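You operate a simulated robot arm through the tools that you are given. There is no shell and no other tool.

You run a simulated robot arm. Do the job below in one go: nothing can be reset, and whatever is moved stays where it is left.

JOB
Put things in order on the top of the wooden bench. At the end: the clear full water bottle is in the grey tote; the silver bracket from the top of the wooden bench stands where the clear full water bottle stood; the green felt pad from the top of the wooden bench stands where the silver bracket stood; the yellow weight stands where the green felt pad stood; whatever was shut is shut again. Leave all else as you found it, and nothing knocked over.

It is judged by the outcome, as a careful person would: the job done as asked, and still so three seconds after it is handed in. It fails if anything else is knocked over, pushed out of place, dropped, spilled or broken.

ROBOT AND FRAMES
A 6-joint arm with a two-finger gripper, fixed in place. Base frame: the origin is at the foot of the arm, x ahead of it, y to its left, z up; the work surface is at about z = 0. Units: m, degrees, N and s.
With the tool pointing down near the work surface it reaches from about 0.24 to 0.62 m from the base axis. Its first joint turns from -66.0 to 66.0 degrees. Payload 1.37 kg.
The TCP is the grasp point between the finger pads, 0.022 m short of the fingertips. In the tool frame z runs along the fingers and y along their closing line. Largest opening 0.092 m; the body of the gripper starts 0.065 m behind the TCP.
Orientation is that of the tool frame in the base frame, as a unit quaternion [x, y, z, w]. With the fingers straight down and closing along the base's y, the tool's x points along the base's -x, its y along +y and its z along -z.

CONTROLS
- The arm moves only by the tool step_arm. Its argument "increments" is a list of rows, each an object of numbers (a shift or turn left out is 0, a gripper value left out holds the last): "dx", "dy", "dz": the shift along the tool's x, y, z in m; "wx", "wy", "wz": the turn, a rotation vector about the tool's x, y, z in degrees; "fingers": the closure, from 0 (fully open) to 1 (shut). In form: [{"dx": .., "dy": .., "dz": .., "wx": .., "wy": .., "wz": .., "fingers": ..}, ...]. A call has 1 to 20 rows; each row is the pose to reach, as a shift and turn from the pose commanded when the call began, along the tool's axes at that moment. A row lasts 0.2 s, in which the tool goes at most 0.05 m and 8.6 degrees; a call with a longer step from one row to the next is refused whole, and so is a gripper value outside its range. A pose out of reach is approached as far as the arm can. The call stops where the force on the tool passes 40 N (or 10 N more than at its start, if that is more) or the arm is blocked; 0.2 s more then pass. The fingers move at their own pace and stop on an object; they squeeze with about 26 N. The grip force told is the motor's: it shows also when the fingers shut on nothing. Time passes only in rows, and 0.2 s behind the last, so rows that repeat a pose let the fingers close. It gives the time, the measured TCP pose, the force on the tool (base axes), the opening and the grip force at its end, in the units of the frame above (readings bear some noise), with the torque about the TCP (base axes, N m) and any sound that the robot's microphone picked up.
- Cameras (640 x 400 px; columns grow to the right, rows downward): "scene" is fixed at [0.0363, -0.4205, 0.5853]; the picture's right is [0.80, -0.60, 0.00], its down [-0.35, -0.47, -0.81] and it looks along [0.49, 0.65, -0.58] (base axes); focal length 339 px, centre (320, 200). "wrist" rides on the gripper at [0.071, 0.019, -0.102] in the tool frame; the picture's right is [-0.26, 0.97, 0.00], its down [-0.75, -0.20, -0.62] and it looks along [-0.60, -0.16, 0.78] (tool axes); focal length 280 px, centre (320, 200).
- capture(camera): a new picture of that camera. No time passes.
- probe_pixels(camera, pixels): for up to 12 pixels [column, row] of the newest picture of that camera ("zoom" is the newest enlarged one), the place [x, y, z] in the base frame of the surface seen there, good to about 0.003 m, but the place of the scene camera against the robot may be out by one fixed shift of up to 0.012 m in any direction. No time passes.
- zoom(camera, box): a new picture of the part [left, top, right, bottom] of that camera's present view, enlarged. No time passes.
- close_job(): hands the job in; it is judged then, once.

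Unless the task says otherwise, let go and move clear before handing in.

The tools are called after "Request:" by a JSON object that holds its "op" and its "data". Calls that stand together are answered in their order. step_arm: Moves the arm, as the interface text tells. Its arguments: {"type":"object","properties":{"increments":{"type":"array"}},"required":["increments"]} The other tools are called the same way: capture (camera) takes a picture; probe_pixels (camera, pixels) gives the place of the surface under pixels of a picture; zoom (camera, box) takes an enlarged picture of a part of a camera's view; close_job () hands the job in.

At the start:

```text
time_s: 0.0
ee_pos: [0.296, 0.2165, 0.334]
orientation: [0.001, 1.0, 0.0, -0.001]
ft_force: [-0.3, 0.8, -0.3]
torque: [-0.01, 0.02, 0.02]
gripper_width: 0.092
grip_force: 0.0
```

scene: 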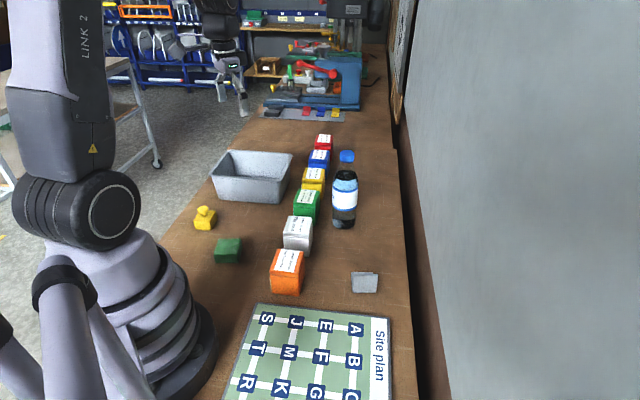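
wrist: 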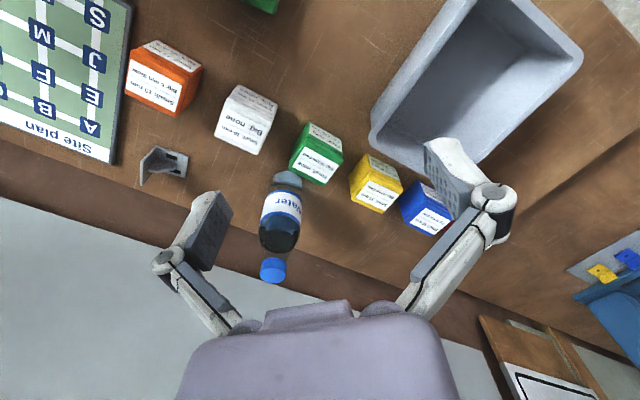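

The scene picture shows the bottle around (344,195), the bracket at (365,282), the green pad at (228,250), the yellow weight at (205,218) and the tote at (252,178). I'll zoom in on these and probe their places.

Request:
{"op": "zoom", "data": {"camera": "scene", "box": [170, 120, 410, 310]}}

Request:
{"op": "probe_pixels", "data": {"camera": "scene", "pixels": [[344, 225], [344, 195], [347, 155], [365, 282], [228, 243], [205, 222], [207, 211], [252, 190], [225, 152], [290, 155], [282, 200], [215, 180]]}}

Request:
{"op": "probe_pixels", "data": {"camera": "wrist", "pixels": [[280, 205], [272, 268], [282, 240], [288, 178], [160, 165], [180, 155], [150, 180], [440, 120], [560, 60], [265, 3], [245, 120], [320, 155]]}}

```text
2.11 times, centred on (290, 215) of scene
```

zoom: 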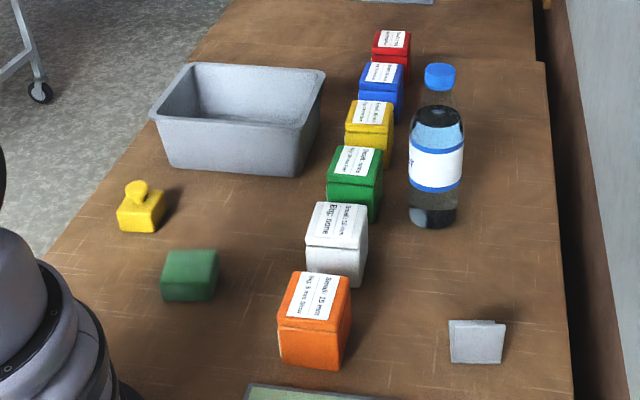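

```text
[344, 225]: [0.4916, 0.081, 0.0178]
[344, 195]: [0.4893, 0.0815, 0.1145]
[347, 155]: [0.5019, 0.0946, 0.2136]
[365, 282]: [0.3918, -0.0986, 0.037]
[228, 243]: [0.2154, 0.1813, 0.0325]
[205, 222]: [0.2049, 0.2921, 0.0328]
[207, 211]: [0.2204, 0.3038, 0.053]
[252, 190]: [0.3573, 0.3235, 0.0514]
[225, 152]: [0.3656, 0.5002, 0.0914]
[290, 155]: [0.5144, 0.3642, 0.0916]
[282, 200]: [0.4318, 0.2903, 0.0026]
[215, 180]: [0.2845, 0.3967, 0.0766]
```

```text
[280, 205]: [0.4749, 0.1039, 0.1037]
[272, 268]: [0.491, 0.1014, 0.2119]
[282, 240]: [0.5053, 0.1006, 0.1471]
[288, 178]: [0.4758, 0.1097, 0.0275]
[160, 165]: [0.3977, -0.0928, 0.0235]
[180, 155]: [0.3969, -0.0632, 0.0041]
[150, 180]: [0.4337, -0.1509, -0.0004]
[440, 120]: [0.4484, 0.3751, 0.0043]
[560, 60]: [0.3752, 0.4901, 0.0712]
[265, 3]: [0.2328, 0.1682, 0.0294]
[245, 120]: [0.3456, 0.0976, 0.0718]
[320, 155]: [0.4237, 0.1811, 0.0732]
```

The wrist camera sees the bottle at (280,220), the bracket at (163,165) and part of the tote; its places should be free of the scene camera's shift. I'll zoom into the wrist view for shape detail before moving.

Request:
{"op": "zoom", "data": {"camera": "wrist", "box": [120, 80, 360, 290]}}

Request:
{"op": "zoom", "data": {"camera": "scene", "box": [320, 140, 400, 300]}}

Request:
{"op": "zoom", "data": {"camera": "scene", "box": [180, 140, 310, 270]}}

```text
1.90 times, centred on (240, 185) of wrist
```

zoom: 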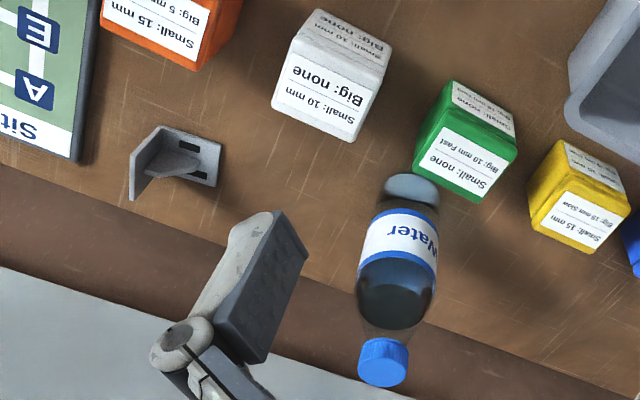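

```text
2.50 times, centred on (360, 220) of scene
```

zoom: 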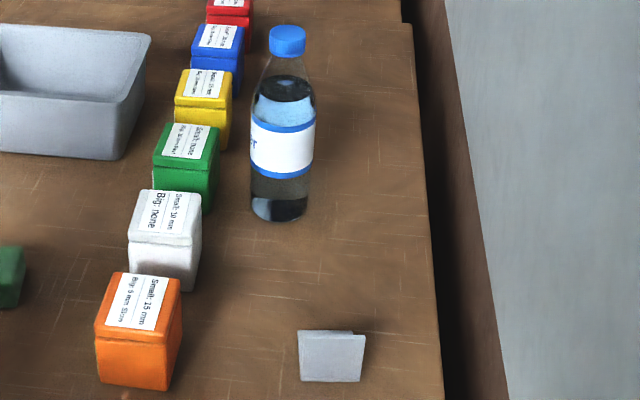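

```text
3.08 times, centred on (245, 205) of scene
```

zoom: 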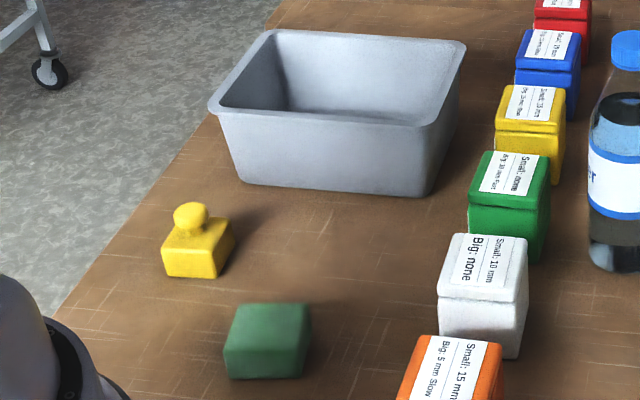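

The bottle's cap is at about (274,270) in the wrist view, and the bracket shows as an L with its upright plate on the left at (148,165) and a slotted base at (180,158). I'll probe more points on the bottle, the bracket and the neighbouring boxes.

Request:
{"op": "probe_pixels", "data": {"camera": "wrist", "pixels": [[274, 260], [274, 268], [274, 278], [263, 268], [284, 268], [275, 254], [264, 210], [298, 215], [262, 235], [298, 240], [275, 180], [300, 182]]}}

Request:
{"op": "probe_pixels", "data": {"camera": "wrist", "pixels": [[142, 168], [142, 183], [156, 149], [150, 165], [162, 166], [184, 158], [187, 163], [183, 178], [170, 175], [165, 160], [145, 180], [158, 148]]}}

Request:
{"op": "probe_pixels", "data": {"camera": "wrist", "pixels": [[311, 124], [342, 148], [324, 184], [291, 165], [305, 140], [369, 155], [403, 185], [376, 206], [350, 190], [278, 103], [252, 153], [215, 130]]}}

```text
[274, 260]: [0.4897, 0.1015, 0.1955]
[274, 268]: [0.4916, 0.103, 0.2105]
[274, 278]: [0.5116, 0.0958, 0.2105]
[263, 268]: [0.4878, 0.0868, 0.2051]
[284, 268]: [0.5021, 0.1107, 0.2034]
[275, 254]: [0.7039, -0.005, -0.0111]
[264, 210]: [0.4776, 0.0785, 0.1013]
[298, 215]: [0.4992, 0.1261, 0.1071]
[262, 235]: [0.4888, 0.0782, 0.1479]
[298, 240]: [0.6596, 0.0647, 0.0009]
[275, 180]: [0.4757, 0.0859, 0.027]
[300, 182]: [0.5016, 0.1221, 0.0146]
```

```text
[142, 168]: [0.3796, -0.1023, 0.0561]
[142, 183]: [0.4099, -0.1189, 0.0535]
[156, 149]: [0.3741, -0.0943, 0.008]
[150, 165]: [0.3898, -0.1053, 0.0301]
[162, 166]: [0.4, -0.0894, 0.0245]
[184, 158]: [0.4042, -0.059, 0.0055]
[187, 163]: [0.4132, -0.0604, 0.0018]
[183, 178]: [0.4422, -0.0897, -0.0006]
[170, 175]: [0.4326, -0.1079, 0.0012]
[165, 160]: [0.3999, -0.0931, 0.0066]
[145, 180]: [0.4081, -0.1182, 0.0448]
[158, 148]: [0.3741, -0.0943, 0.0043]
```

```text
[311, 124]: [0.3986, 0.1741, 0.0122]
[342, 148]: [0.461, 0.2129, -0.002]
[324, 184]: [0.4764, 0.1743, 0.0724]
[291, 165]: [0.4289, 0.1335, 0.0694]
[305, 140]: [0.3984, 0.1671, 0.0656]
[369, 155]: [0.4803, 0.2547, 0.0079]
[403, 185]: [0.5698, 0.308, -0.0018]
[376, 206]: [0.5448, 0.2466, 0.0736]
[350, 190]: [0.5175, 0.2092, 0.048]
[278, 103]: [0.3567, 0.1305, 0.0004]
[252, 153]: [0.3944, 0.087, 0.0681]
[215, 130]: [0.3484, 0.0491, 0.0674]
```

The cap top sits near (0.50, 0.097, 0.21) with the bottle about 0.064 m wide, and the bracket's upright plate seems to run along about -29°. Next I'll move high over the left side to look into the tote and see the weight.

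Request:
{"op": "step_arm", "data": {"increments": [{"dx": 0, "dy": 0.03, "dz": -0.008}, {"dx": 0, "dy": 0.06, "dz": -0.016}, {"dx": 0, "dy": 0.09, "dz": -0.024}, {"dx": 0, "dy": 0.113, "dz": -0.03}, {"dx": 0, "dy": 0.113, "dz": -0.03}]}}

Request:
{"op": "capture", "data": {"camera": "wrist"}}

```text
time_s: 1.2
ee_pos: [0.2956, 0.3299, 0.3622]
orientation: [0.0, 1.0, 0.0, 0.0]
ft_force: [-0.2, 0.0, -0.3]
torque: [-0.03, 0.01, -0.01]
gripper_width: 0.0923
grip_force: 0.0
```

```text
taken
```

wrist: 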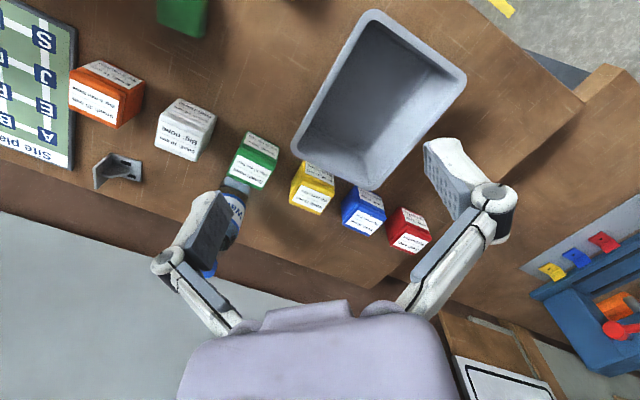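

The tote is fully visible with rim corners near (372,12), (465,78), (372,188) and (295,150). I'll zoom and probe its rim and floor.

Request:
{"op": "zoom", "data": {"camera": "wrist", "box": [270, 0, 490, 200]}}

Request:
{"op": "probe_pixels", "data": {"camera": "wrist", "pixels": [[375, 13], [463, 80], [372, 186], [297, 150], [375, 110], [360, 80], [400, 70], [340, 130], [370, 150], [390, 100], [410, 85], [350, 110]]}}

Request:
{"op": "probe_pixels", "data": {"camera": "wrist", "pixels": [[320, 135], [330, 145], [360, 165], [395, 110], [415, 75], [385, 40], [370, 60], [345, 100], [425, 90], [380, 130], [365, 35], [330, 120]]}}

```text
2.00 times, centred on (380, 100) of wrist
```

zoom: 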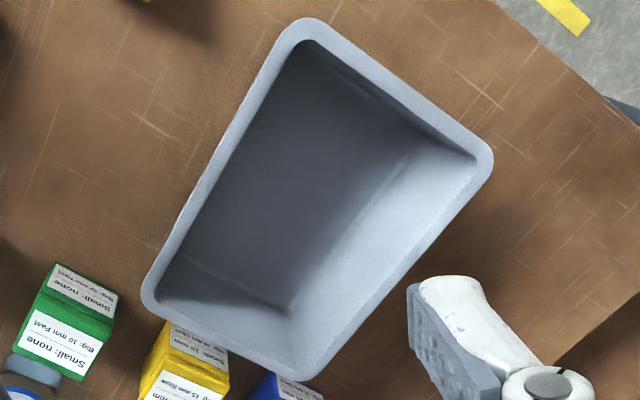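

```text
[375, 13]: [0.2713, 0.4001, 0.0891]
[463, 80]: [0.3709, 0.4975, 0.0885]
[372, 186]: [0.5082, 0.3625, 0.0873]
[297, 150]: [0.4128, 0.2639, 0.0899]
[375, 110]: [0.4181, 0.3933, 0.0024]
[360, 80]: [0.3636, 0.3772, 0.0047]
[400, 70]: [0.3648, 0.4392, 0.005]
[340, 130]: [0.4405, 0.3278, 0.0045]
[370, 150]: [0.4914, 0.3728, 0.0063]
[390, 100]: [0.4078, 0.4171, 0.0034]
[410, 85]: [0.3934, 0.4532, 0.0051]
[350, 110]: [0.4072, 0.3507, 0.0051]
```

```text
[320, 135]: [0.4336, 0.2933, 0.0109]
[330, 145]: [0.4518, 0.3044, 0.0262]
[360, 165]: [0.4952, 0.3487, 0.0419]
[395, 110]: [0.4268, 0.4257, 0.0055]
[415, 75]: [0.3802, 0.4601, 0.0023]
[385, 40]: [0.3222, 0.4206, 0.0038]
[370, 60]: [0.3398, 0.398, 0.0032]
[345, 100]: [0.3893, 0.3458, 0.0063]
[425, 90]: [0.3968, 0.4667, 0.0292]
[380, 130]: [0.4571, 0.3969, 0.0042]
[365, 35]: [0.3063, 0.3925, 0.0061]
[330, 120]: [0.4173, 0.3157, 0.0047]
```

The tote's centre is about (0.391, 0.381) with a floor at z ≈ 0.004 and the rim at 0.089, so there's plenty of room for the bottle. Next I'll move high towards the bottle for a close look at its cap.

Request:
{"op": "step_arm", "data": {"increments": [{"dx": -0.013, "dy": -0.029}, {"dx": -0.026, "dy": -0.058}, {"dx": -0.039, "dy": -0.087}, {"dx": -0.052, "dy": -0.116}, {"dx": -0.065, "dy": -0.145}, {"dx": -0.078, "dy": -0.174}, {"dx": -0.091, "dy": -0.203}, {"dx": -0.104, "dy": -0.23}, {"dx": -0.104, "dy": -0.23}]}}

Request:
{"op": "capture", "data": {"camera": "wrist"}}

```text
time_s: 3.2
ee_pos: [0.3999, 0.0998, 0.3618]
orientation: [0.0, 1.0, 0.0, 0.0]
ft_force: [0.2, 0.1, 0.2]
torque: [0.0, 0.02, 0.02]
gripper_width: 0.0919
grip_force: 0.0
```

```text
taken
```

wrist: 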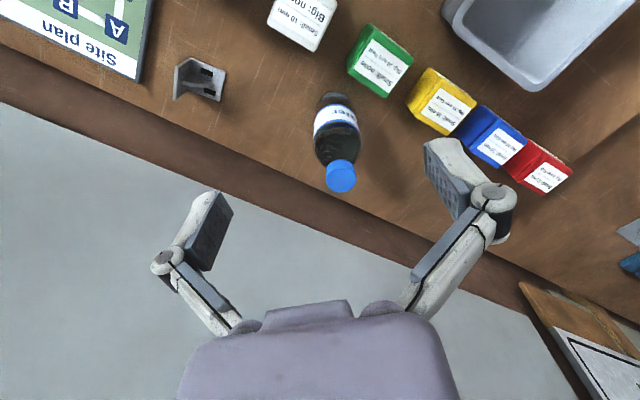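

Request:
{"op": "zoom", "data": {"camera": "wrist", "box": [150, 40, 380, 200]}}

Request:
{"op": "probe_pixels", "data": {"camera": "wrist", "pixels": [[341, 170], [341, 178], [341, 186], [341, 163], [328, 176], [354, 176], [336, 98], [320, 130], [358, 140], [338, 150], [330, 110], [350, 110]]}}

Request:
{"op": "probe_pixels", "data": {"camera": "wrist", "pixels": [[177, 68], [176, 84], [189, 62], [183, 75], [220, 75], [216, 90], [200, 75], [197, 84], [213, 80], [205, 95], [192, 60], [224, 72]]}}

```text
2.50 times, centred on (265, 120) of wrist
```

zoom: 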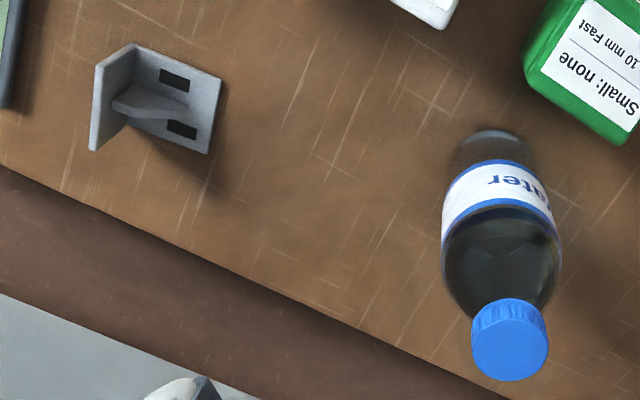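

```text
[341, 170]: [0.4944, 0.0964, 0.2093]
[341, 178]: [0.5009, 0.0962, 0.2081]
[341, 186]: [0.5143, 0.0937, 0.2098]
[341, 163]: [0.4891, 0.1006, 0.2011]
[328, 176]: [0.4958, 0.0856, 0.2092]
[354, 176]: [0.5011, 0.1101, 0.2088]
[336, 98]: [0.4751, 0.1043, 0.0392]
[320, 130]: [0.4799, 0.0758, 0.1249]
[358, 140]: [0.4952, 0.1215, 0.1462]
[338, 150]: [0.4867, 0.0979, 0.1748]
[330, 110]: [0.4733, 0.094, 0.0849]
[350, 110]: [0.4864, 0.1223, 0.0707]
```

```text
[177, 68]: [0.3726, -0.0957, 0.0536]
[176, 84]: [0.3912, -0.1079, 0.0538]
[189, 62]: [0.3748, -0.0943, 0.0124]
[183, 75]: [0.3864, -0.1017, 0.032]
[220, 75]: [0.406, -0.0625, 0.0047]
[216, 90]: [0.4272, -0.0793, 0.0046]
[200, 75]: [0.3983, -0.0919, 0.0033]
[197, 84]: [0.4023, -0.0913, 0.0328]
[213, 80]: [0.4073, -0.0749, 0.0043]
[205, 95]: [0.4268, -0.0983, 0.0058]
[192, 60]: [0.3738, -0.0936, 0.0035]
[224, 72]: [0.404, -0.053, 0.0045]
```

The cap's top centre is at wrist pixel (341,178), which gives (0.502, 0.0965, 0.209). The bracket's plate top is at z≈0.054 with a low gusset. I'll move the open gripper to hang directly above the bottle.

Request:
{"op": "step_arm", "data": {"increments": [{"dx": -0.02, "dy": -0.001, "dz": 0.012}, {"dx": -0.041, "dy": -0.002, "dz": 0.025}, {"dx": -0.062, "dy": -0.003, "dz": 0.037}, {"dx": -0.082, "dy": -0.003, "dz": 0.05}, {"dx": -0.102, "dy": -0.003, "dz": 0.062}, {"dx": -0.102, "dy": -0.003, "dz": 0.062}]}}

Request:
{"op": "capture", "data": {"camera": "wrist"}}

Request:
{"op": "capture", "data": {"camera": "scene"}}

```text
time_s: 4.6
ee_pos: [0.5027, 0.0957, 0.2997]
orientation: [0.0, 1.0, 0.001, 0.0]
ft_force: [0.5, -0.2, -0.1]
torque: [0.01, -0.02, -0.02]
gripper_width: 0.0921
grip_force: 0.0
```

```text
taken
```

wrist: 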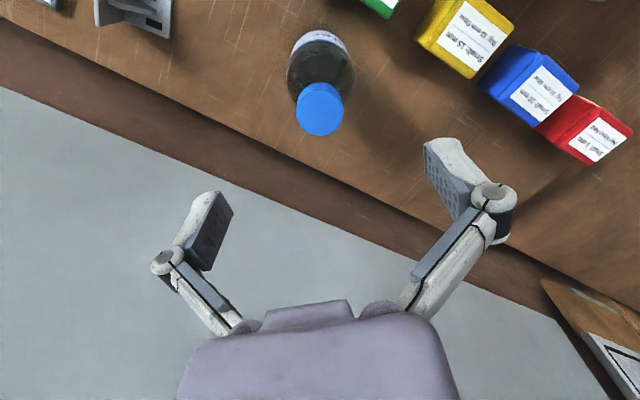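

```text
taken
```

scene: 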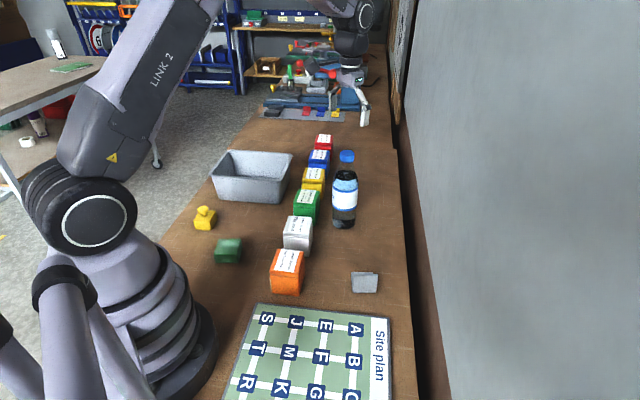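

The gripper hangs over the bottle; the cap shows at (320,108) in the wrist view. I'll probe the cap to refine the alignment before going down.

Request:
{"op": "probe_pixels", "data": {"camera": "wrist", "pixels": [[320, 108], [320, 90], [320, 128], [300, 108], [340, 108], [322, 84], [297, 106], [343, 106], [320, 132], [318, 70], [345, 70], [295, 75]]}}

Request:
{"op": "zoom", "data": {"camera": "wrist", "box": [80, 0, 400, 150]}}

Request:
{"op": "zoom", "data": {"camera": "scene", "box": [310, 80, 390, 240]}}

Request:
{"op": "zoom", "data": {"camera": "scene", "box": [0, 20, 160, 160]}}

```text
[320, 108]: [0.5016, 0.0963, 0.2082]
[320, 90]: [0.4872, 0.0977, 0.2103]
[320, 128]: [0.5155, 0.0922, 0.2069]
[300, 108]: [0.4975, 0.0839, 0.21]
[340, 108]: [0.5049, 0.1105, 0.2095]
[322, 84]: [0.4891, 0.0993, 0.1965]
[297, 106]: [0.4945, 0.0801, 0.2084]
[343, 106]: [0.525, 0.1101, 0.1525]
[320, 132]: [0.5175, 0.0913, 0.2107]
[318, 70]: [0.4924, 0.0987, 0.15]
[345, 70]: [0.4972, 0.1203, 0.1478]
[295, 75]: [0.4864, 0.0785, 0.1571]
```

```text
2.00 times, centred on (240, 75) of wrist
```

zoom: 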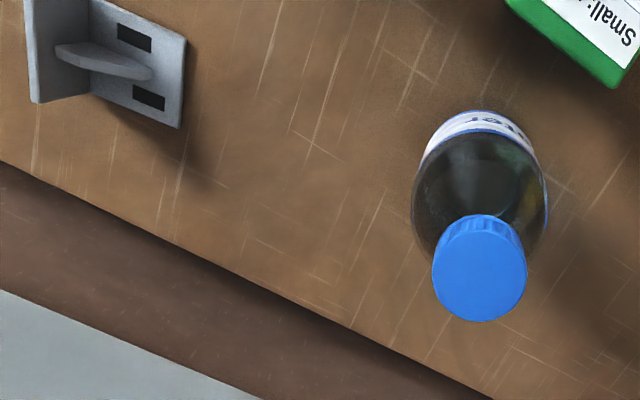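

```text
2.50 times, centred on (350, 160) of scene
```

zoom: 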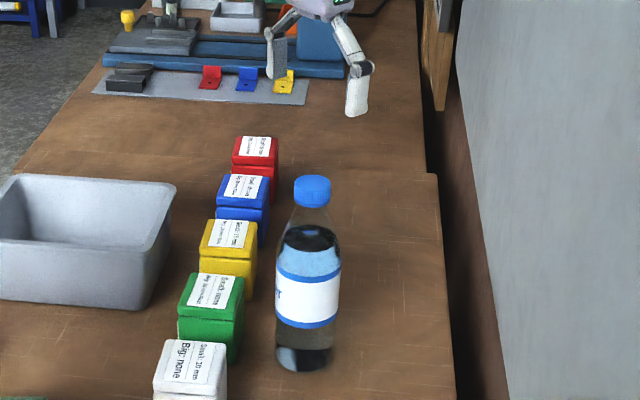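

```text
2.86 times, centred on (80, 90) of scene
```

zoom: 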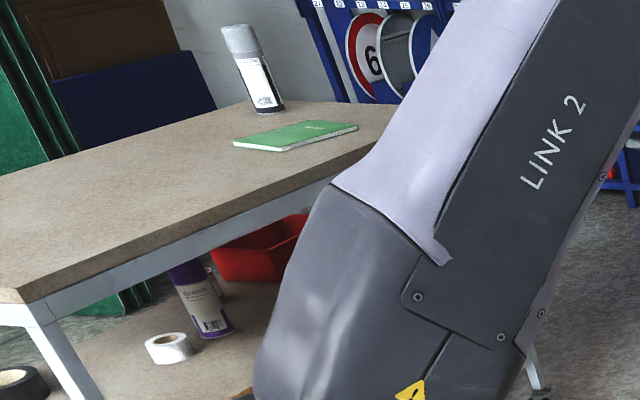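

The cap centre reads (0.5016, 0.0963), with its top at 0.209, and the TCP is within a millimetre of it. I'll go down to put the pads round the cap, then close.

Request:
{"op": "step_arm", "data": {"increments": [{"dx": 0.001, "dz": 0.025, "fingers": 0}, {"dx": 0.001, "dz": 0.05}, {"dx": 0.001, "dz": 0.072}, {"dx": 0.001, "dz": 0.088}, {"dx": 0.001, "dz": 0.096}, {"dx": 0.001, "dz": 0.096}]}}

Request:
{"op": "capture", "data": {"camera": "scene"}}

Request:
{"op": "zoom", "data": {"camera": "scene", "box": [310, 80, 390, 240]}}

```text
time_s: 6.0
ee_pos: [0.5006, 0.0952, 0.2048]
orientation: [0.0, 1.0, 0.001, 0.0]
ft_force: [-1.0, 0.1, 0.2]
torque: [0.01, 0.02, 0.02]
gripper_width: 0.0919
grip_force: 0.0
```

```text
taken
```

scene: 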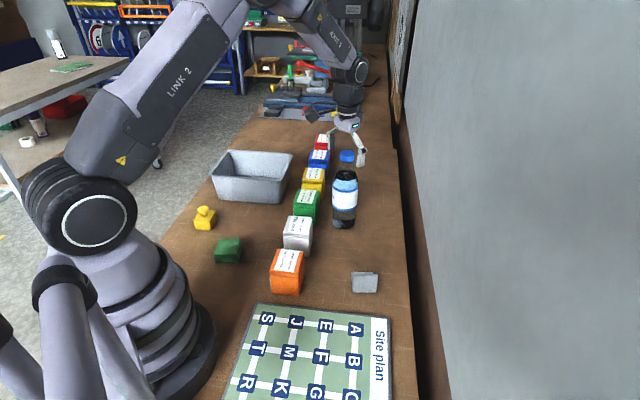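

```text
2.50 times, centred on (350, 160) of scene
```

zoom: 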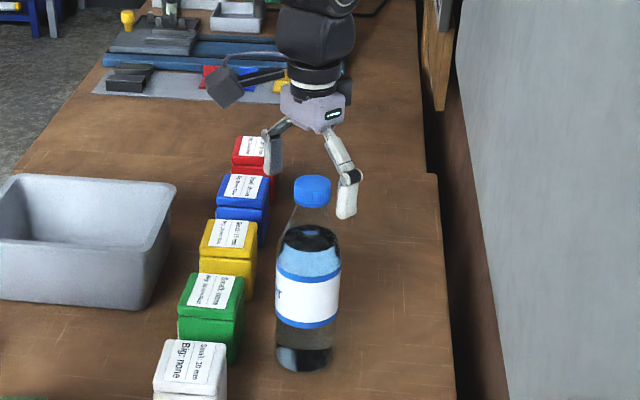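

The fingers straddle the cap at the right height in the zoom (cap at (313,190), tips at (270,175) and (345,215)). I'll close on it and hold.

Request:
{"op": "step_arm", "data": {"increments": [{"fingers": 0.3}, {"fingers": 0.6}, {"fingers": 1}, {"fingers": 1}, {"fingers": 1}, {"fingers": 1}, {"fingers": 1}]}}

Request:
{"op": "capture", "data": {"camera": "wrist"}}

```text
time_s: 7.6
ee_pos: [0.5002, 0.0971, 0.2044]
orientation: [0.0, 1.0, 0.001, 0.0]
ft_force: [-0.4, -1.6, 2.1]
torque: [-0.08, 0.01, -0.02]
gripper_width: 0.0324
grip_force: 25.6
```

```text
taken
```

wrist: 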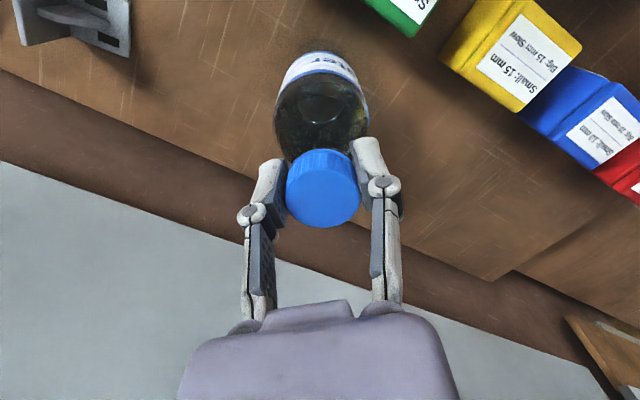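

The fingers hold the cap at a 0.032 m opening with 25.6 N. I'll lift it gently straight up and watch the force.

Request:
{"op": "step_arm", "data": {"increments": [{"dz": -0.005}, {"dz": -0.012}, {"dz": -0.02}, {"dz": -0.03}, {"dz": -0.03}, {"dz": -0.03}]}}

Request:
{"op": "capture", "data": {"camera": "scene"}}

Request:
{"op": "capture", "data": {"camera": "wrist"}}

```text
time_s: 9.0
ee_pos: [0.501, 0.0964, 0.2339]
orientation: [-0.001, 1.0, 0.001, 0.0]
ft_force: [0.2, 0.2, -4.4]
torque: [-0.01, 0.04, 0.0]
gripper_width: 0.0325
grip_force: 25.9
```

```text
taken
```

scene: 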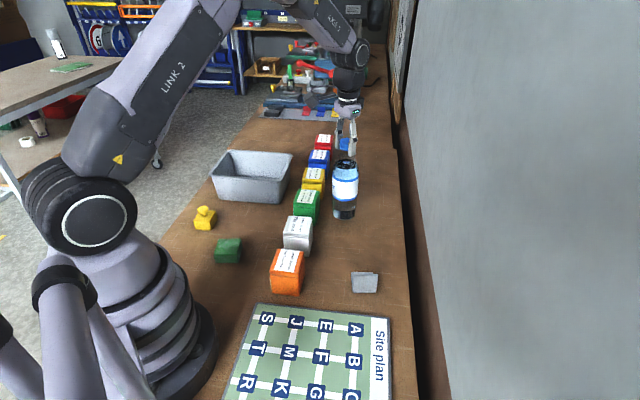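

```text
taken
```

wrist: 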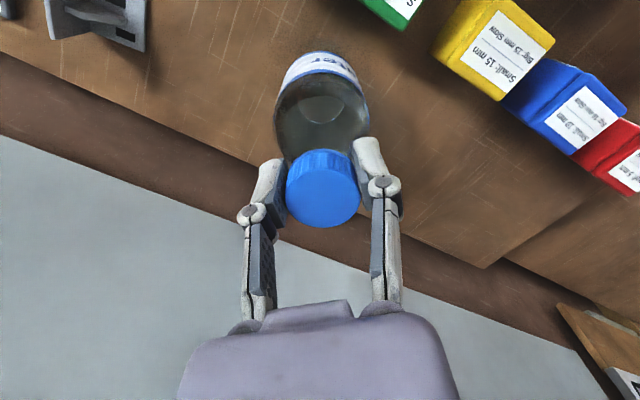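

The bottle hangs freely (about 4.6 N) without slipping. I'll raise it until its base is well above the tote's rim.

Request:
{"op": "step_arm", "data": {"increments": [{"dz": -0.012}, {"dz": -0.028}, {"dz": -0.046}, {"dz": -0.064}, {"dz": -0.082}, {"dz": -0.094}, {"dz": -0.1}, {"dz": -0.1}]}}

Request:
{"op": "capture", "data": {"camera": "wrist"}}

```text
time_s: 10.8
ee_pos: [0.5009, 0.0964, 0.3344]
orientation: [0.0, 1.0, 0.001, 0.0]
ft_force: [0.3, 0.2, -4.7]
torque: [-0.01, 0.02, 0.01]
gripper_width: 0.0325
grip_force: 25.8
```

```text
taken
```

wrist: 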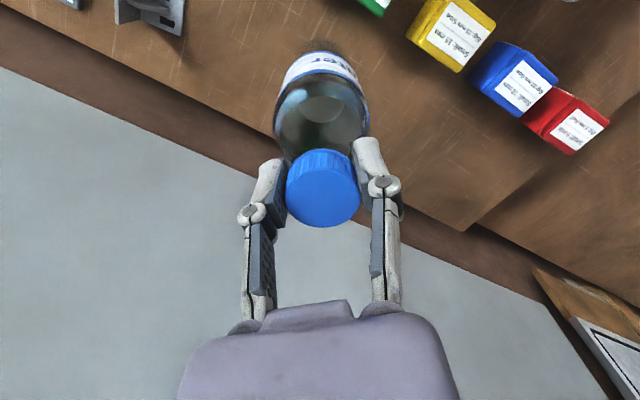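

The bottle is at TCP height 0.334, so its base is near 0.13, clear of the 0.09 rim. I'll carry it smoothly across to above the tote's centre.

Request:
{"op": "step_arm", "data": {"increments": [{"dx": 0.0033, "dy": 0.0085}, {"dx": 0.0088, "dy": 0.0228}, {"dx": 0.0176, "dy": 0.0455}, {"dx": 0.0275, "dy": 0.0712}, {"dx": 0.0374, "dy": 0.0968}, {"dx": 0.0484, "dy": 0.1252}, {"dx": 0.0594, "dy": 0.1537}, {"dx": 0.0704, "dy": 0.1821}, {"dx": 0.0814, "dy": 0.2106}, {"dx": 0.0913, "dy": 0.2362}, {"dx": 0.1001, "dy": 0.259}, {"dx": 0.1067, "dy": 0.2761}, {"dx": 0.11, "dy": 0.2846}, {"dx": 0.11, "dy": 0.2846}, {"dx": 0.11, "dy": 0.2846}]}}

Request:
{"op": "capture", "data": {"camera": "scene"}}

Request:
{"op": "capture", "data": {"camera": "wrist"}}

```text
time_s: 14.0
ee_pos: [0.3914, 0.3823, 0.3348]
orientation: [0.0, 1.0, 0.001, 0.001]
ft_force: [0.4, -0.3, -5.4]
torque: [-0.01, 0.01, 0.01]
gripper_width: 0.0323
grip_force: 25.4
```

```text
taken
```

scene: 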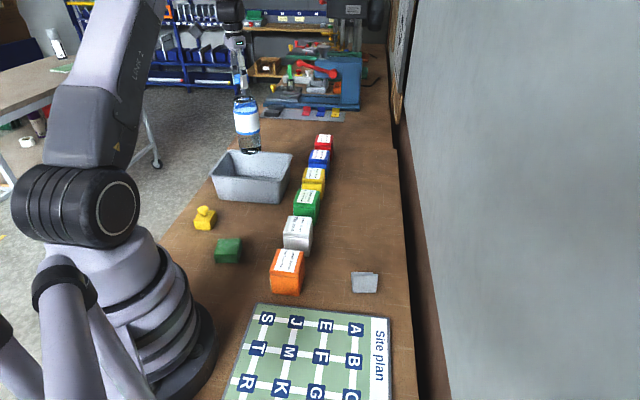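

```text
taken
```

wrist: 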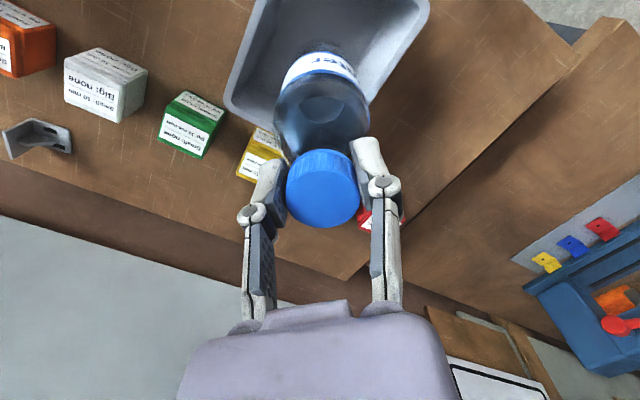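

The bottle hangs centrally over the tote (scene (247,130), wrist (320,80)). I'll lower it to just above the floor of the tote.

Request:
{"op": "step_arm", "data": {"increments": [{"dz": 0.01}, {"dz": 0.025}, {"dz": 0.042}, {"dz": 0.06}, {"dz": 0.078}, {"dz": 0.094}, {"dz": 0.106}, {"dz": 0.114}, {"dz": 0.118}, {"dz": 0.118}]}}

Request:
{"op": "capture", "data": {"camera": "wrist"}}

Request:
{"op": "capture", "data": {"camera": "scene"}}

```text
time_s: 16.2
ee_pos: [0.3913, 0.3814, 0.2161]
orientation: [0.0, 1.0, 0.001, 0.0]
ft_force: [0.0, 0.2, -4.7]
torque: [0.01, 0.05, 0.01]
gripper_width: 0.0323
grip_force: 26.2
```

```text
taken
```

wrist: 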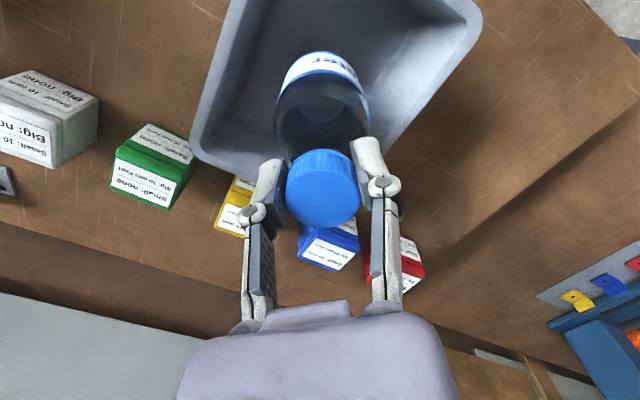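

```text
taken
```

scene: 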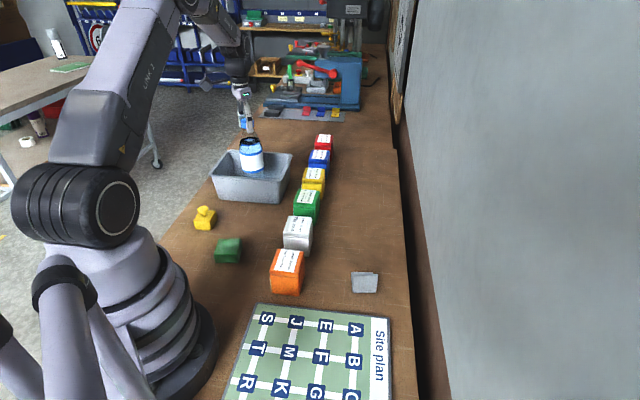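

The bottle is inside the tote with about 8 mm to go and the weight still on the gripper. I'll lower in small steps to feel the floor.

Request:
{"op": "step_arm", "data": {"increments": [{"dz": 0.002}, {"dz": 0.004}, {"dz": 0.006}, {"dz": 0.0065}, {"dz": 0.0065}]}}

```text
time_s: 17.4
ee_pos: [0.3902, 0.3811, 0.211]
orientation: [0.0, 1.0, 0.0, 0.0]
ft_force: [-0.1, 0.6, -4.9]
torque: [0.0, 0.02, -0.04]
gripper_width: 0.0322
grip_force: 26.0
```

Request:
{"op": "step_arm", "data": {"increments": [{"dz": 0.001}, {"dz": 0.002}, {"dz": 0.003}, {"dz": 0.003}]}}

```text
time_s: 18.4
ee_pos: [0.3915, 0.382, 0.2102]
orientation: [0.0, 1.0, 0.002, 0.001]
ft_force: [-3.3, -2.0, 14.7]
torque: [-0.16, 0.4, 0.0]
gripper_width: 0.0321
grip_force: 25.8
```

The force has turned to +14.7 N, so the bottle stands on the tote's floor. I'll ease back 2 mm to take the load off, then open the fingers.

Request:
{"op": "step_arm", "data": {"increments": [{"dz": -0.001}, {"dz": -0.002}, {"dz": -0.002}]}}

```text
time_s: 19.2
ee_pos: [0.3901, 0.3818, 0.2101]
orientation: [0.0, 1.0, 0.0, 0.0]
ft_force: [1.8, 0.5, 2.1]
torque: [0.11, -0.57, 0.01]
gripper_width: 0.0323
grip_force: 25.6
```

The load is down to about 2 N with the bottle on the floor. I'll check the picture for tilt before opening.

Request:
{"op": "capture", "data": {"camera": "wrist"}}

Request:
{"op": "zoom", "data": {"camera": "scene", "box": [190, 80, 310, 210]}}

```text
taken
```

wrist: 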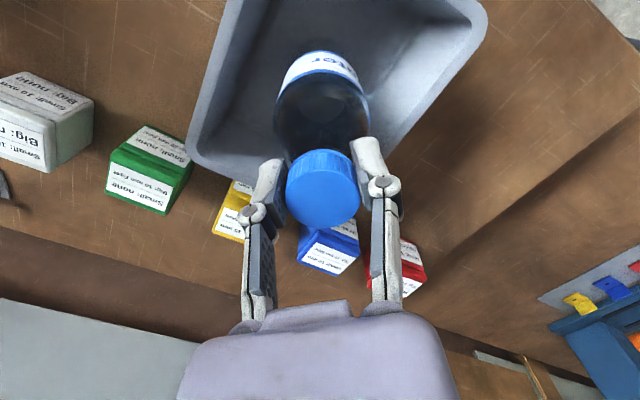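

```text
3.08 times, centred on (250, 145) of scene
```

zoom: 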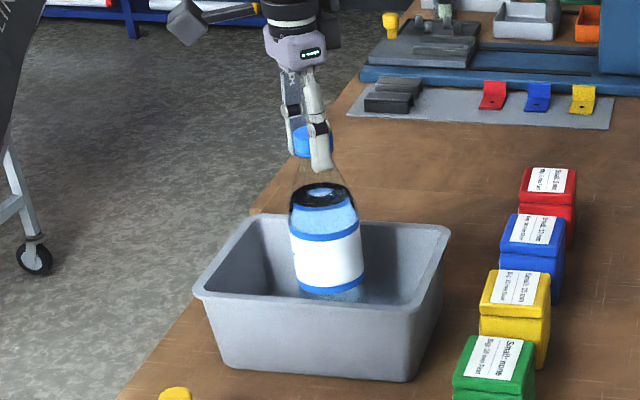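

The lean in the zoom (cap (313,140) to label bottom (335,300)) matches the perspective of an upright line, so the bottle is vertical. I'll open the fingers and hold still.

Request:
{"op": "step_arm", "data": {"increments": [{"fingers": 0.55}, {"fingers": 0.4}, {"fingers": 0.2}, {"fingers": 0}, {"fingers": 0}, {"fingers": 0}]}}

Request:
{"op": "capture", "data": {"camera": "wrist"}}

Request:
{"op": "zoom", "data": {"camera": "scene", "box": [190, 80, 310, 210]}}

```text
time_s: 20.6
ee_pos: [0.3911, 0.3815, 0.2113]
orientation: [0.0, 1.0, 0.0, 0.001]
ft_force: [0.6, -0.4, 0.9]
torque: [-0.02, -0.01, 0.02]
gripper_width: 0.092
grip_force: 0.0
```

```text
taken
```

wrist: 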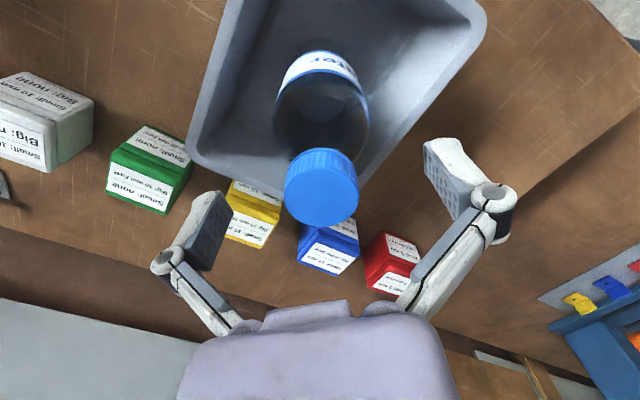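

```text
3.08 times, centred on (250, 145) of scene
```

zoom: 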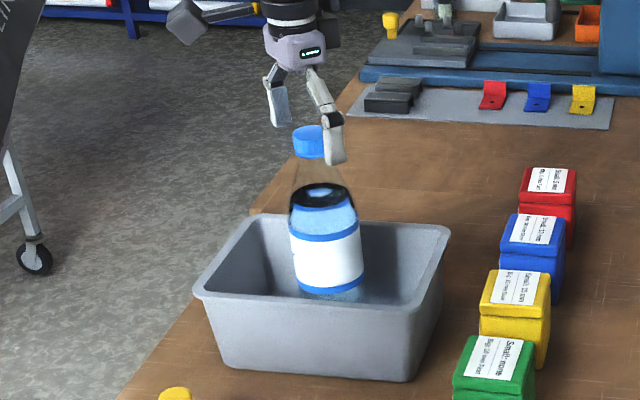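

The bottle stands by itself in the tote after release. I'll rise straight up clear of it.

Request:
{"op": "step_arm", "data": {"increments": [{"dz": -0.015}, {"dz": -0.04}, {"dz": -0.07}, {"dz": -0.1}, {"dz": -0.12}, {"dz": -0.12}]}}

Request:
{"op": "capture", "data": {"camera": "wrist"}}

```text
time_s: 22.0
ee_pos: [0.3898, 0.3817, 0.3307]
orientation: [-0.001, 1.0, 0.0, 0.001]
ft_force: [-0.2, 0.0, -0.2]
torque: [-0.03, -0.01, 0.0]
gripper_width: 0.0921
grip_force: 0.0
```

```text
taken
```

wrist: 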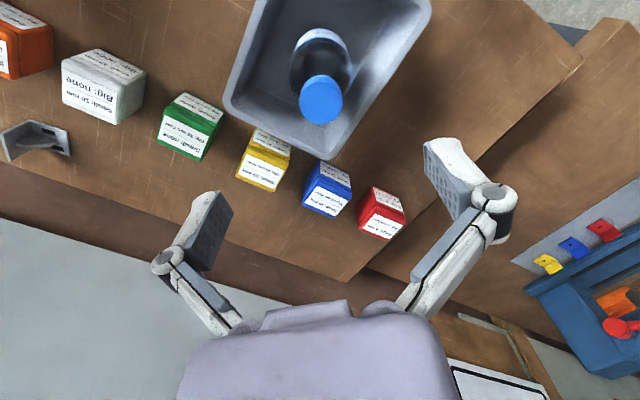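

The bottle stands upright in the tote at wrist (320,80), clear of the gripper. I'll travel to a viewpoint over the bracket.

Request:
{"op": "step_arm", "data": {"increments": [{"dx": 0.002, "dy": -0.018, "dz": 0.0}, {"dx": 0.006, "dy": -0.05, "dz": 0.0}, {"dx": 0.011, "dy": -0.088, "dz": 0.004}, {"dx": 0.016, "dy": -0.127, "dz": 0.01}, {"dx": 0.021, "dy": -0.166, "dz": 0.016}, {"dx": 0.026, "dy": -0.205, "dz": 0.022}, {"dx": 0.031, "dy": -0.244, "dz": 0.028}, {"dx": 0.036, "dy": -0.283, "dz": 0.034}, {"dx": 0.041, "dy": -0.322, "dz": 0.04}, {"dx": 0.046, "dy": -0.361, "dz": 0.046}, {"dx": 0.051, "dy": -0.4, "dz": 0.052}, {"dx": 0.056, "dy": -0.435, "dz": 0.056}, {"dx": 0.06, "dy": -0.462, "dz": 0.06}, {"dx": 0.06, "dy": -0.462, "dz": 0.06}]}}

Request:
{"op": "capture", "data": {"camera": "wrist"}}

Request:
{"op": "zoom", "data": {"camera": "wrist", "box": [270, 70, 390, 160]}}

```text
time_s: 25.0
ee_pos: [0.3315, -0.081, 0.2693]
orientation: [-0.001, 1.0, -0.001, 0.0]
ft_force: [-0.6, 0.0, -0.4]
torque: [-0.02, 0.02, -0.02]
gripper_width: 0.0922
grip_force: 0.1
```

```text
taken
```

wrist: 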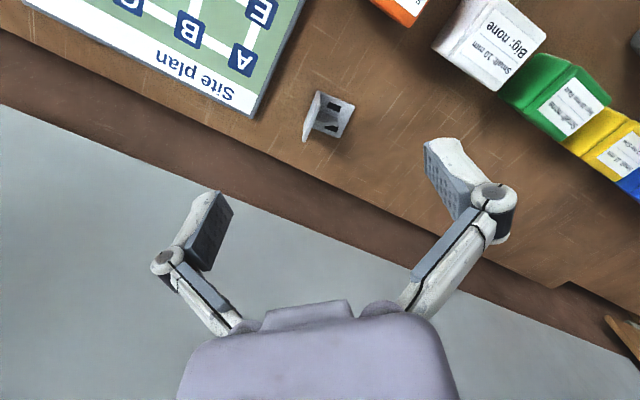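

```text
4.44 times, centred on (330, 115) of wrist
```

zoom: 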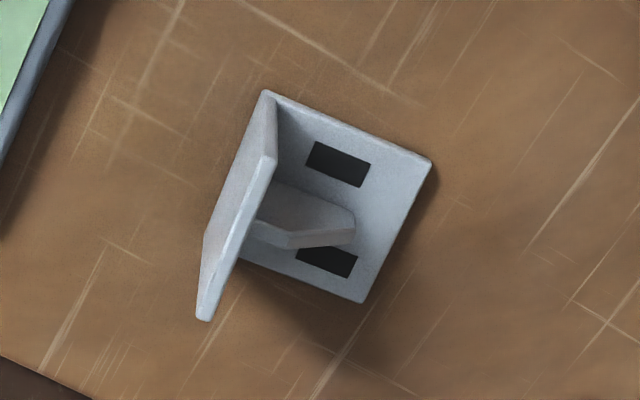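

The bracket is clear in the zoom: plate top edge from (270,160) to (203,320), base corners at (268,92), (432,162) and (362,302). I'll probe these.

Request:
{"op": "probe_pixels", "data": {"camera": "zoom", "pixels": [[268, 163], [206, 314], [238, 240], [268, 98], [425, 163], [360, 296], [395, 230], [340, 125], [350, 220], [290, 240], [270, 185], [250, 255]]}}

Request:
{"op": "probe_pixels", "data": {"camera": "zoom", "pixels": [[272, 155], [262, 150], [240, 210], [222, 260], [212, 305], [254, 190], [275, 130], [330, 210], [300, 200], [280, 240], [230, 255], [318, 280]]}}

```text
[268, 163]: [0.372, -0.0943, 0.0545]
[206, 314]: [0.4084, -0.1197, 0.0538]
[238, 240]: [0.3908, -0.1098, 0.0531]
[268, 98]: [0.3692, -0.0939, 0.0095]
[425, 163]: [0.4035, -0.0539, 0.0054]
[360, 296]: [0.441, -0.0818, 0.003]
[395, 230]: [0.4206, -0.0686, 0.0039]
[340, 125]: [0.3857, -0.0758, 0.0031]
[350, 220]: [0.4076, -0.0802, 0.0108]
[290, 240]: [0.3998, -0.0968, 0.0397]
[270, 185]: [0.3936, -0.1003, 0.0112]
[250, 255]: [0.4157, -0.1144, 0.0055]
```

```text
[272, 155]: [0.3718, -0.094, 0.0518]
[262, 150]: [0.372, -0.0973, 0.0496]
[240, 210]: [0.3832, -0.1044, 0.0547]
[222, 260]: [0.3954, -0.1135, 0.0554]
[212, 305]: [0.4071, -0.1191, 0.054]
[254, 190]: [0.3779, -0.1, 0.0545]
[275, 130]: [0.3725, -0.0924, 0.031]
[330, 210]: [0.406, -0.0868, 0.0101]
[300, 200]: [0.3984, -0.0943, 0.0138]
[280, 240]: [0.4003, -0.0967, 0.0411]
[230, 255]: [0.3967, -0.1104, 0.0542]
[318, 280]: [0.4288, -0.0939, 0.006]
```

The plate runs at -35° with its top middle near (0.390, -0.108, 0.054). How high the gusset reaches is unclear, so I'll turn the tool 35° about its axis (the yaw needed to pinch the plate) and come lower to see it edge-on.

Request:
{"op": "step_arm", "data": {"increments": [{"dx": -0.008, "dy": -0.003, "dz": 0.014, "wz": 7}, {"dx": -0.016, "dy": -0.006, "dz": 0.028, "wz": 14}, {"dx": -0.024, "dy": -0.009, "dz": 0.042, "wz": 21}, {"dx": -0.032, "dy": -0.012, "dz": 0.056, "wz": 28}, {"dx": -0.0385, "dy": -0.014, "dz": 0.069, "wz": 35}, {"dx": -0.0385, "dy": -0.014, "dz": 0.069, "wz": 35}]}}

Request:
{"op": "capture", "data": {"camera": "wrist"}}

```text
time_s: 26.4
ee_pos: [0.3684, -0.0944, 0.2013]
orientation: [0.301, 0.953, 0.0, 0.0]
ft_force: [-0.5, 1.5, 0.3]
torque: [0.03, 0.01, -0.01]
gripper_width: 0.0923
grip_force: 0.0
```

```text
taken
```

wrist: 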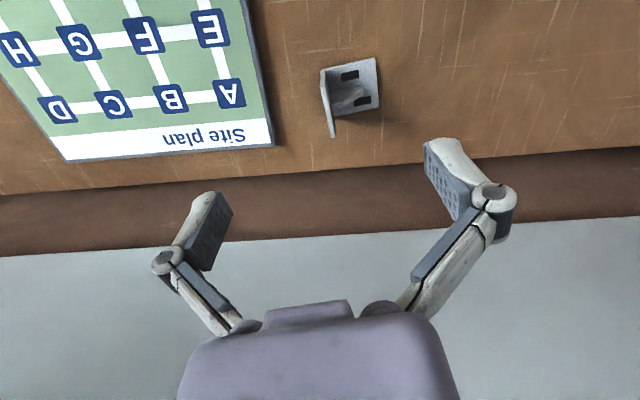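

With the yaw set, the bracket shows at (350,92) with its plate nearly edge-on. I'll zoom in and probe it.

Request:
{"op": "zoom", "data": {"camera": "wrist", "box": [300, 45, 400, 145]}}

Request:
{"op": "zoom", "data": {"camera": "scene", "box": [340, 255, 400, 305]}}

Request:
{"op": "zoom", "data": {"camera": "wrist", "box": [300, 45, 400, 145]}}

```text
4.00 times, centred on (350, 95) of wrist
```

zoom: 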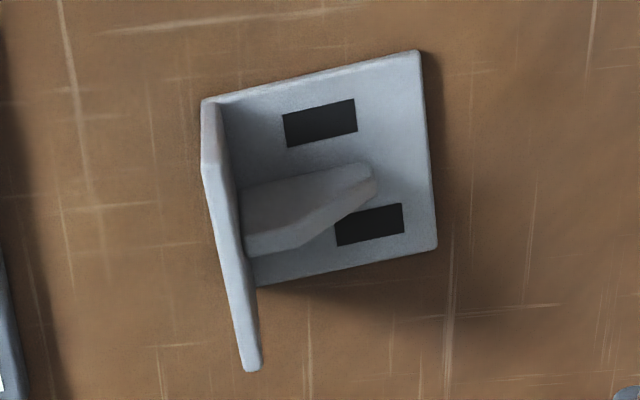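

```text
8.00 times, centred on (370, 280) of scene
```

zoom: 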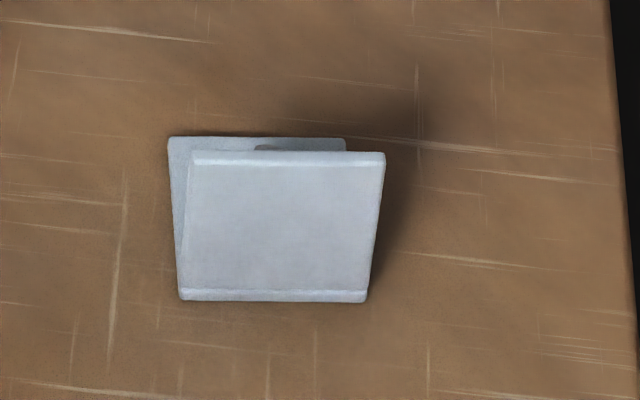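

```text
4.00 times, centred on (350, 95) of wrist
```

zoom: 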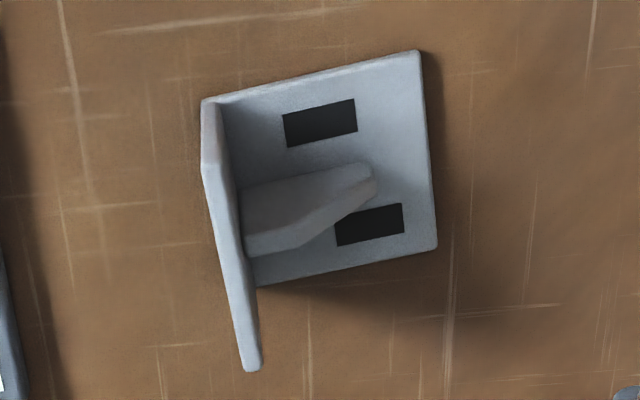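

The gusset appears to reach high up the plate at zoom (248,250) and flattens before sloping down. I'll probe its height and the plate and base corners precisely.

Request:
{"op": "probe_pixels", "data": {"camera": "zoom", "pixels": [[252, 250], [262, 240], [275, 245], [290, 240], [320, 220], [350, 200], [370, 180], [248, 235], [300, 180], [260, 200], [246, 252], [360, 168]]}}

Request:
{"op": "probe_pixels", "data": {"camera": "zoom", "pixels": [[210, 170], [250, 364], [230, 265], [236, 265], [226, 265], [206, 110], [415, 56], [432, 244], [262, 280], [418, 150], [225, 110], [218, 200]]}}

```text
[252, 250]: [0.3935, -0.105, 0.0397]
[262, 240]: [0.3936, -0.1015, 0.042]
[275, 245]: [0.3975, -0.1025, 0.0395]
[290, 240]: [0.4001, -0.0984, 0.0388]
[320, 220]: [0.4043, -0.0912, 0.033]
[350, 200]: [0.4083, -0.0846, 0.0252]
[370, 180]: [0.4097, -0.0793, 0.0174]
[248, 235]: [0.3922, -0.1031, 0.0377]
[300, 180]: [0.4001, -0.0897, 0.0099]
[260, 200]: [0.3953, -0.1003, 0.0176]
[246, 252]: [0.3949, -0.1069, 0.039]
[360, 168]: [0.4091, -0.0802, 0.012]
```

```text
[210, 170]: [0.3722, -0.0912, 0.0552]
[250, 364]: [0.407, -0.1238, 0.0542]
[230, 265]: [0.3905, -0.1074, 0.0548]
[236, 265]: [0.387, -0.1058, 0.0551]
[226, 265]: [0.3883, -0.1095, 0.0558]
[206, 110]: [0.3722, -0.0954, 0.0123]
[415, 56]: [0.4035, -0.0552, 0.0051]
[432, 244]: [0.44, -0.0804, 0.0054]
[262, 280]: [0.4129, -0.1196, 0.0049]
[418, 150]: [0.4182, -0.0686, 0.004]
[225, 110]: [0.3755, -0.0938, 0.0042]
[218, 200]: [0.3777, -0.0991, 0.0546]
```

The gusset tops out at z≈0.040 and the plate at 0.055, so the top ~12 mm of the plate can be pinched cleanly around (0.389, -0.1075). The base footprint centre is about (0.4066, -0.0876). I'll move over the plate and part way down.

Request:
{"op": "step_arm", "data": {"increments": [{"dx": -0.008, "dy": 0.0004, "dz": 0.02}, {"dx": -0.016, "dy": 0.0008, "dz": 0.045}, {"dx": -0.0244, "dy": 0.0011, "dz": 0.075}, {"dx": -0.0244, "dy": 0.0011, "dz": 0.1}, {"dx": -0.0244, "dy": 0.0011, "dz": 0.11}, {"dx": -0.0244, "dy": 0.0011, "dz": 0.11}]}}

Request:
{"op": "capture", "data": {"camera": "wrist"}}

Request:
{"op": "capture", "data": {"camera": "scene"}}

Request:
{"op": "zoom", "data": {"camera": "scene", "box": [320, 210, 420, 310]}}

```text
time_s: 27.8
ee_pos: [0.3905, -0.109, 0.0898]
orientation: [0.301, 0.954, 0.0, 0.0]
ft_force: [-1.0, 0.3, -0.5]
torque: [-0.01, 0.01, 0.02]
gripper_width: 0.0922
grip_force: 0.1
```

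```text
taken
```

wrist: 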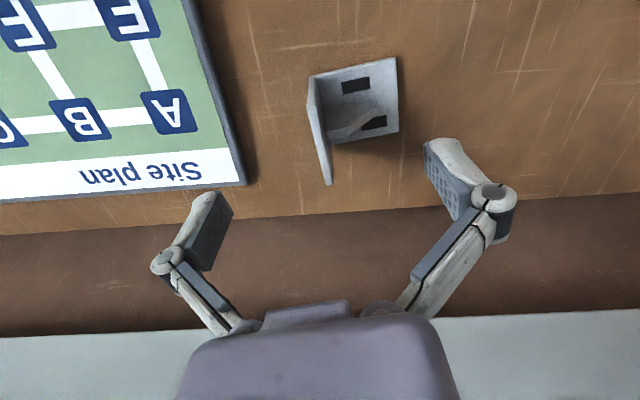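

```text
taken
```

scene: 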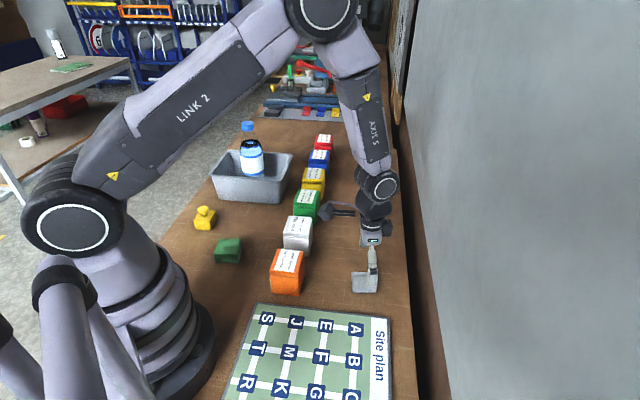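

```text
4.00 times, centred on (370, 260) of scene
```

zoom: 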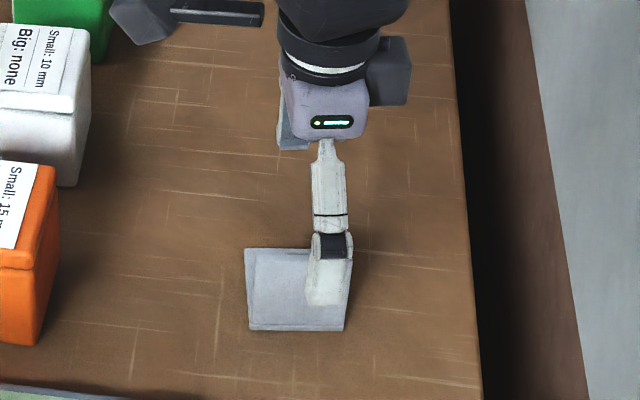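

The plate's top edge runs from (310,113) to (328,185) in the wrist view, matching the predicted line for this yaw and position almost exactly. I'll descend so the fingertips stop just above the gusset, then close.

Request:
{"op": "step_arm", "data": {"increments": [{"dz": 0.01}, {"dz": 0.019}, {"dz": 0.0245}, {"dz": 0.0245}, {"dz": 0.0245, "fingers": 0.4}, {"dz": 0.0245, "fingers": 0.7}, {"dz": 0.0245, "fingers": 1}, {"dz": 0.0245, "fingers": 1}, {"dz": 0.0245, "fingers": 1}, {"dz": 0.0245, "fingers": 1}, {"dz": 0.0245, "fingers": 1}]}}

Request:
{"op": "capture", "data": {"camera": "wrist"}}

```text
time_s: 30.2
ee_pos: [0.3901, -0.1072, 0.0652]
orientation: [0.301, 0.954, 0.0, -0.001]
ft_force: [0.1, 0.3, -0.3]
torque: [0.04, 0.01, -0.01]
gripper_width: 0.006
grip_force: 26.1
```

```text
taken
```

wrist: 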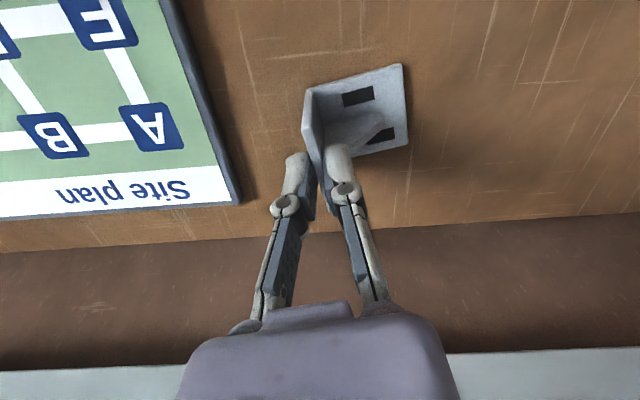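

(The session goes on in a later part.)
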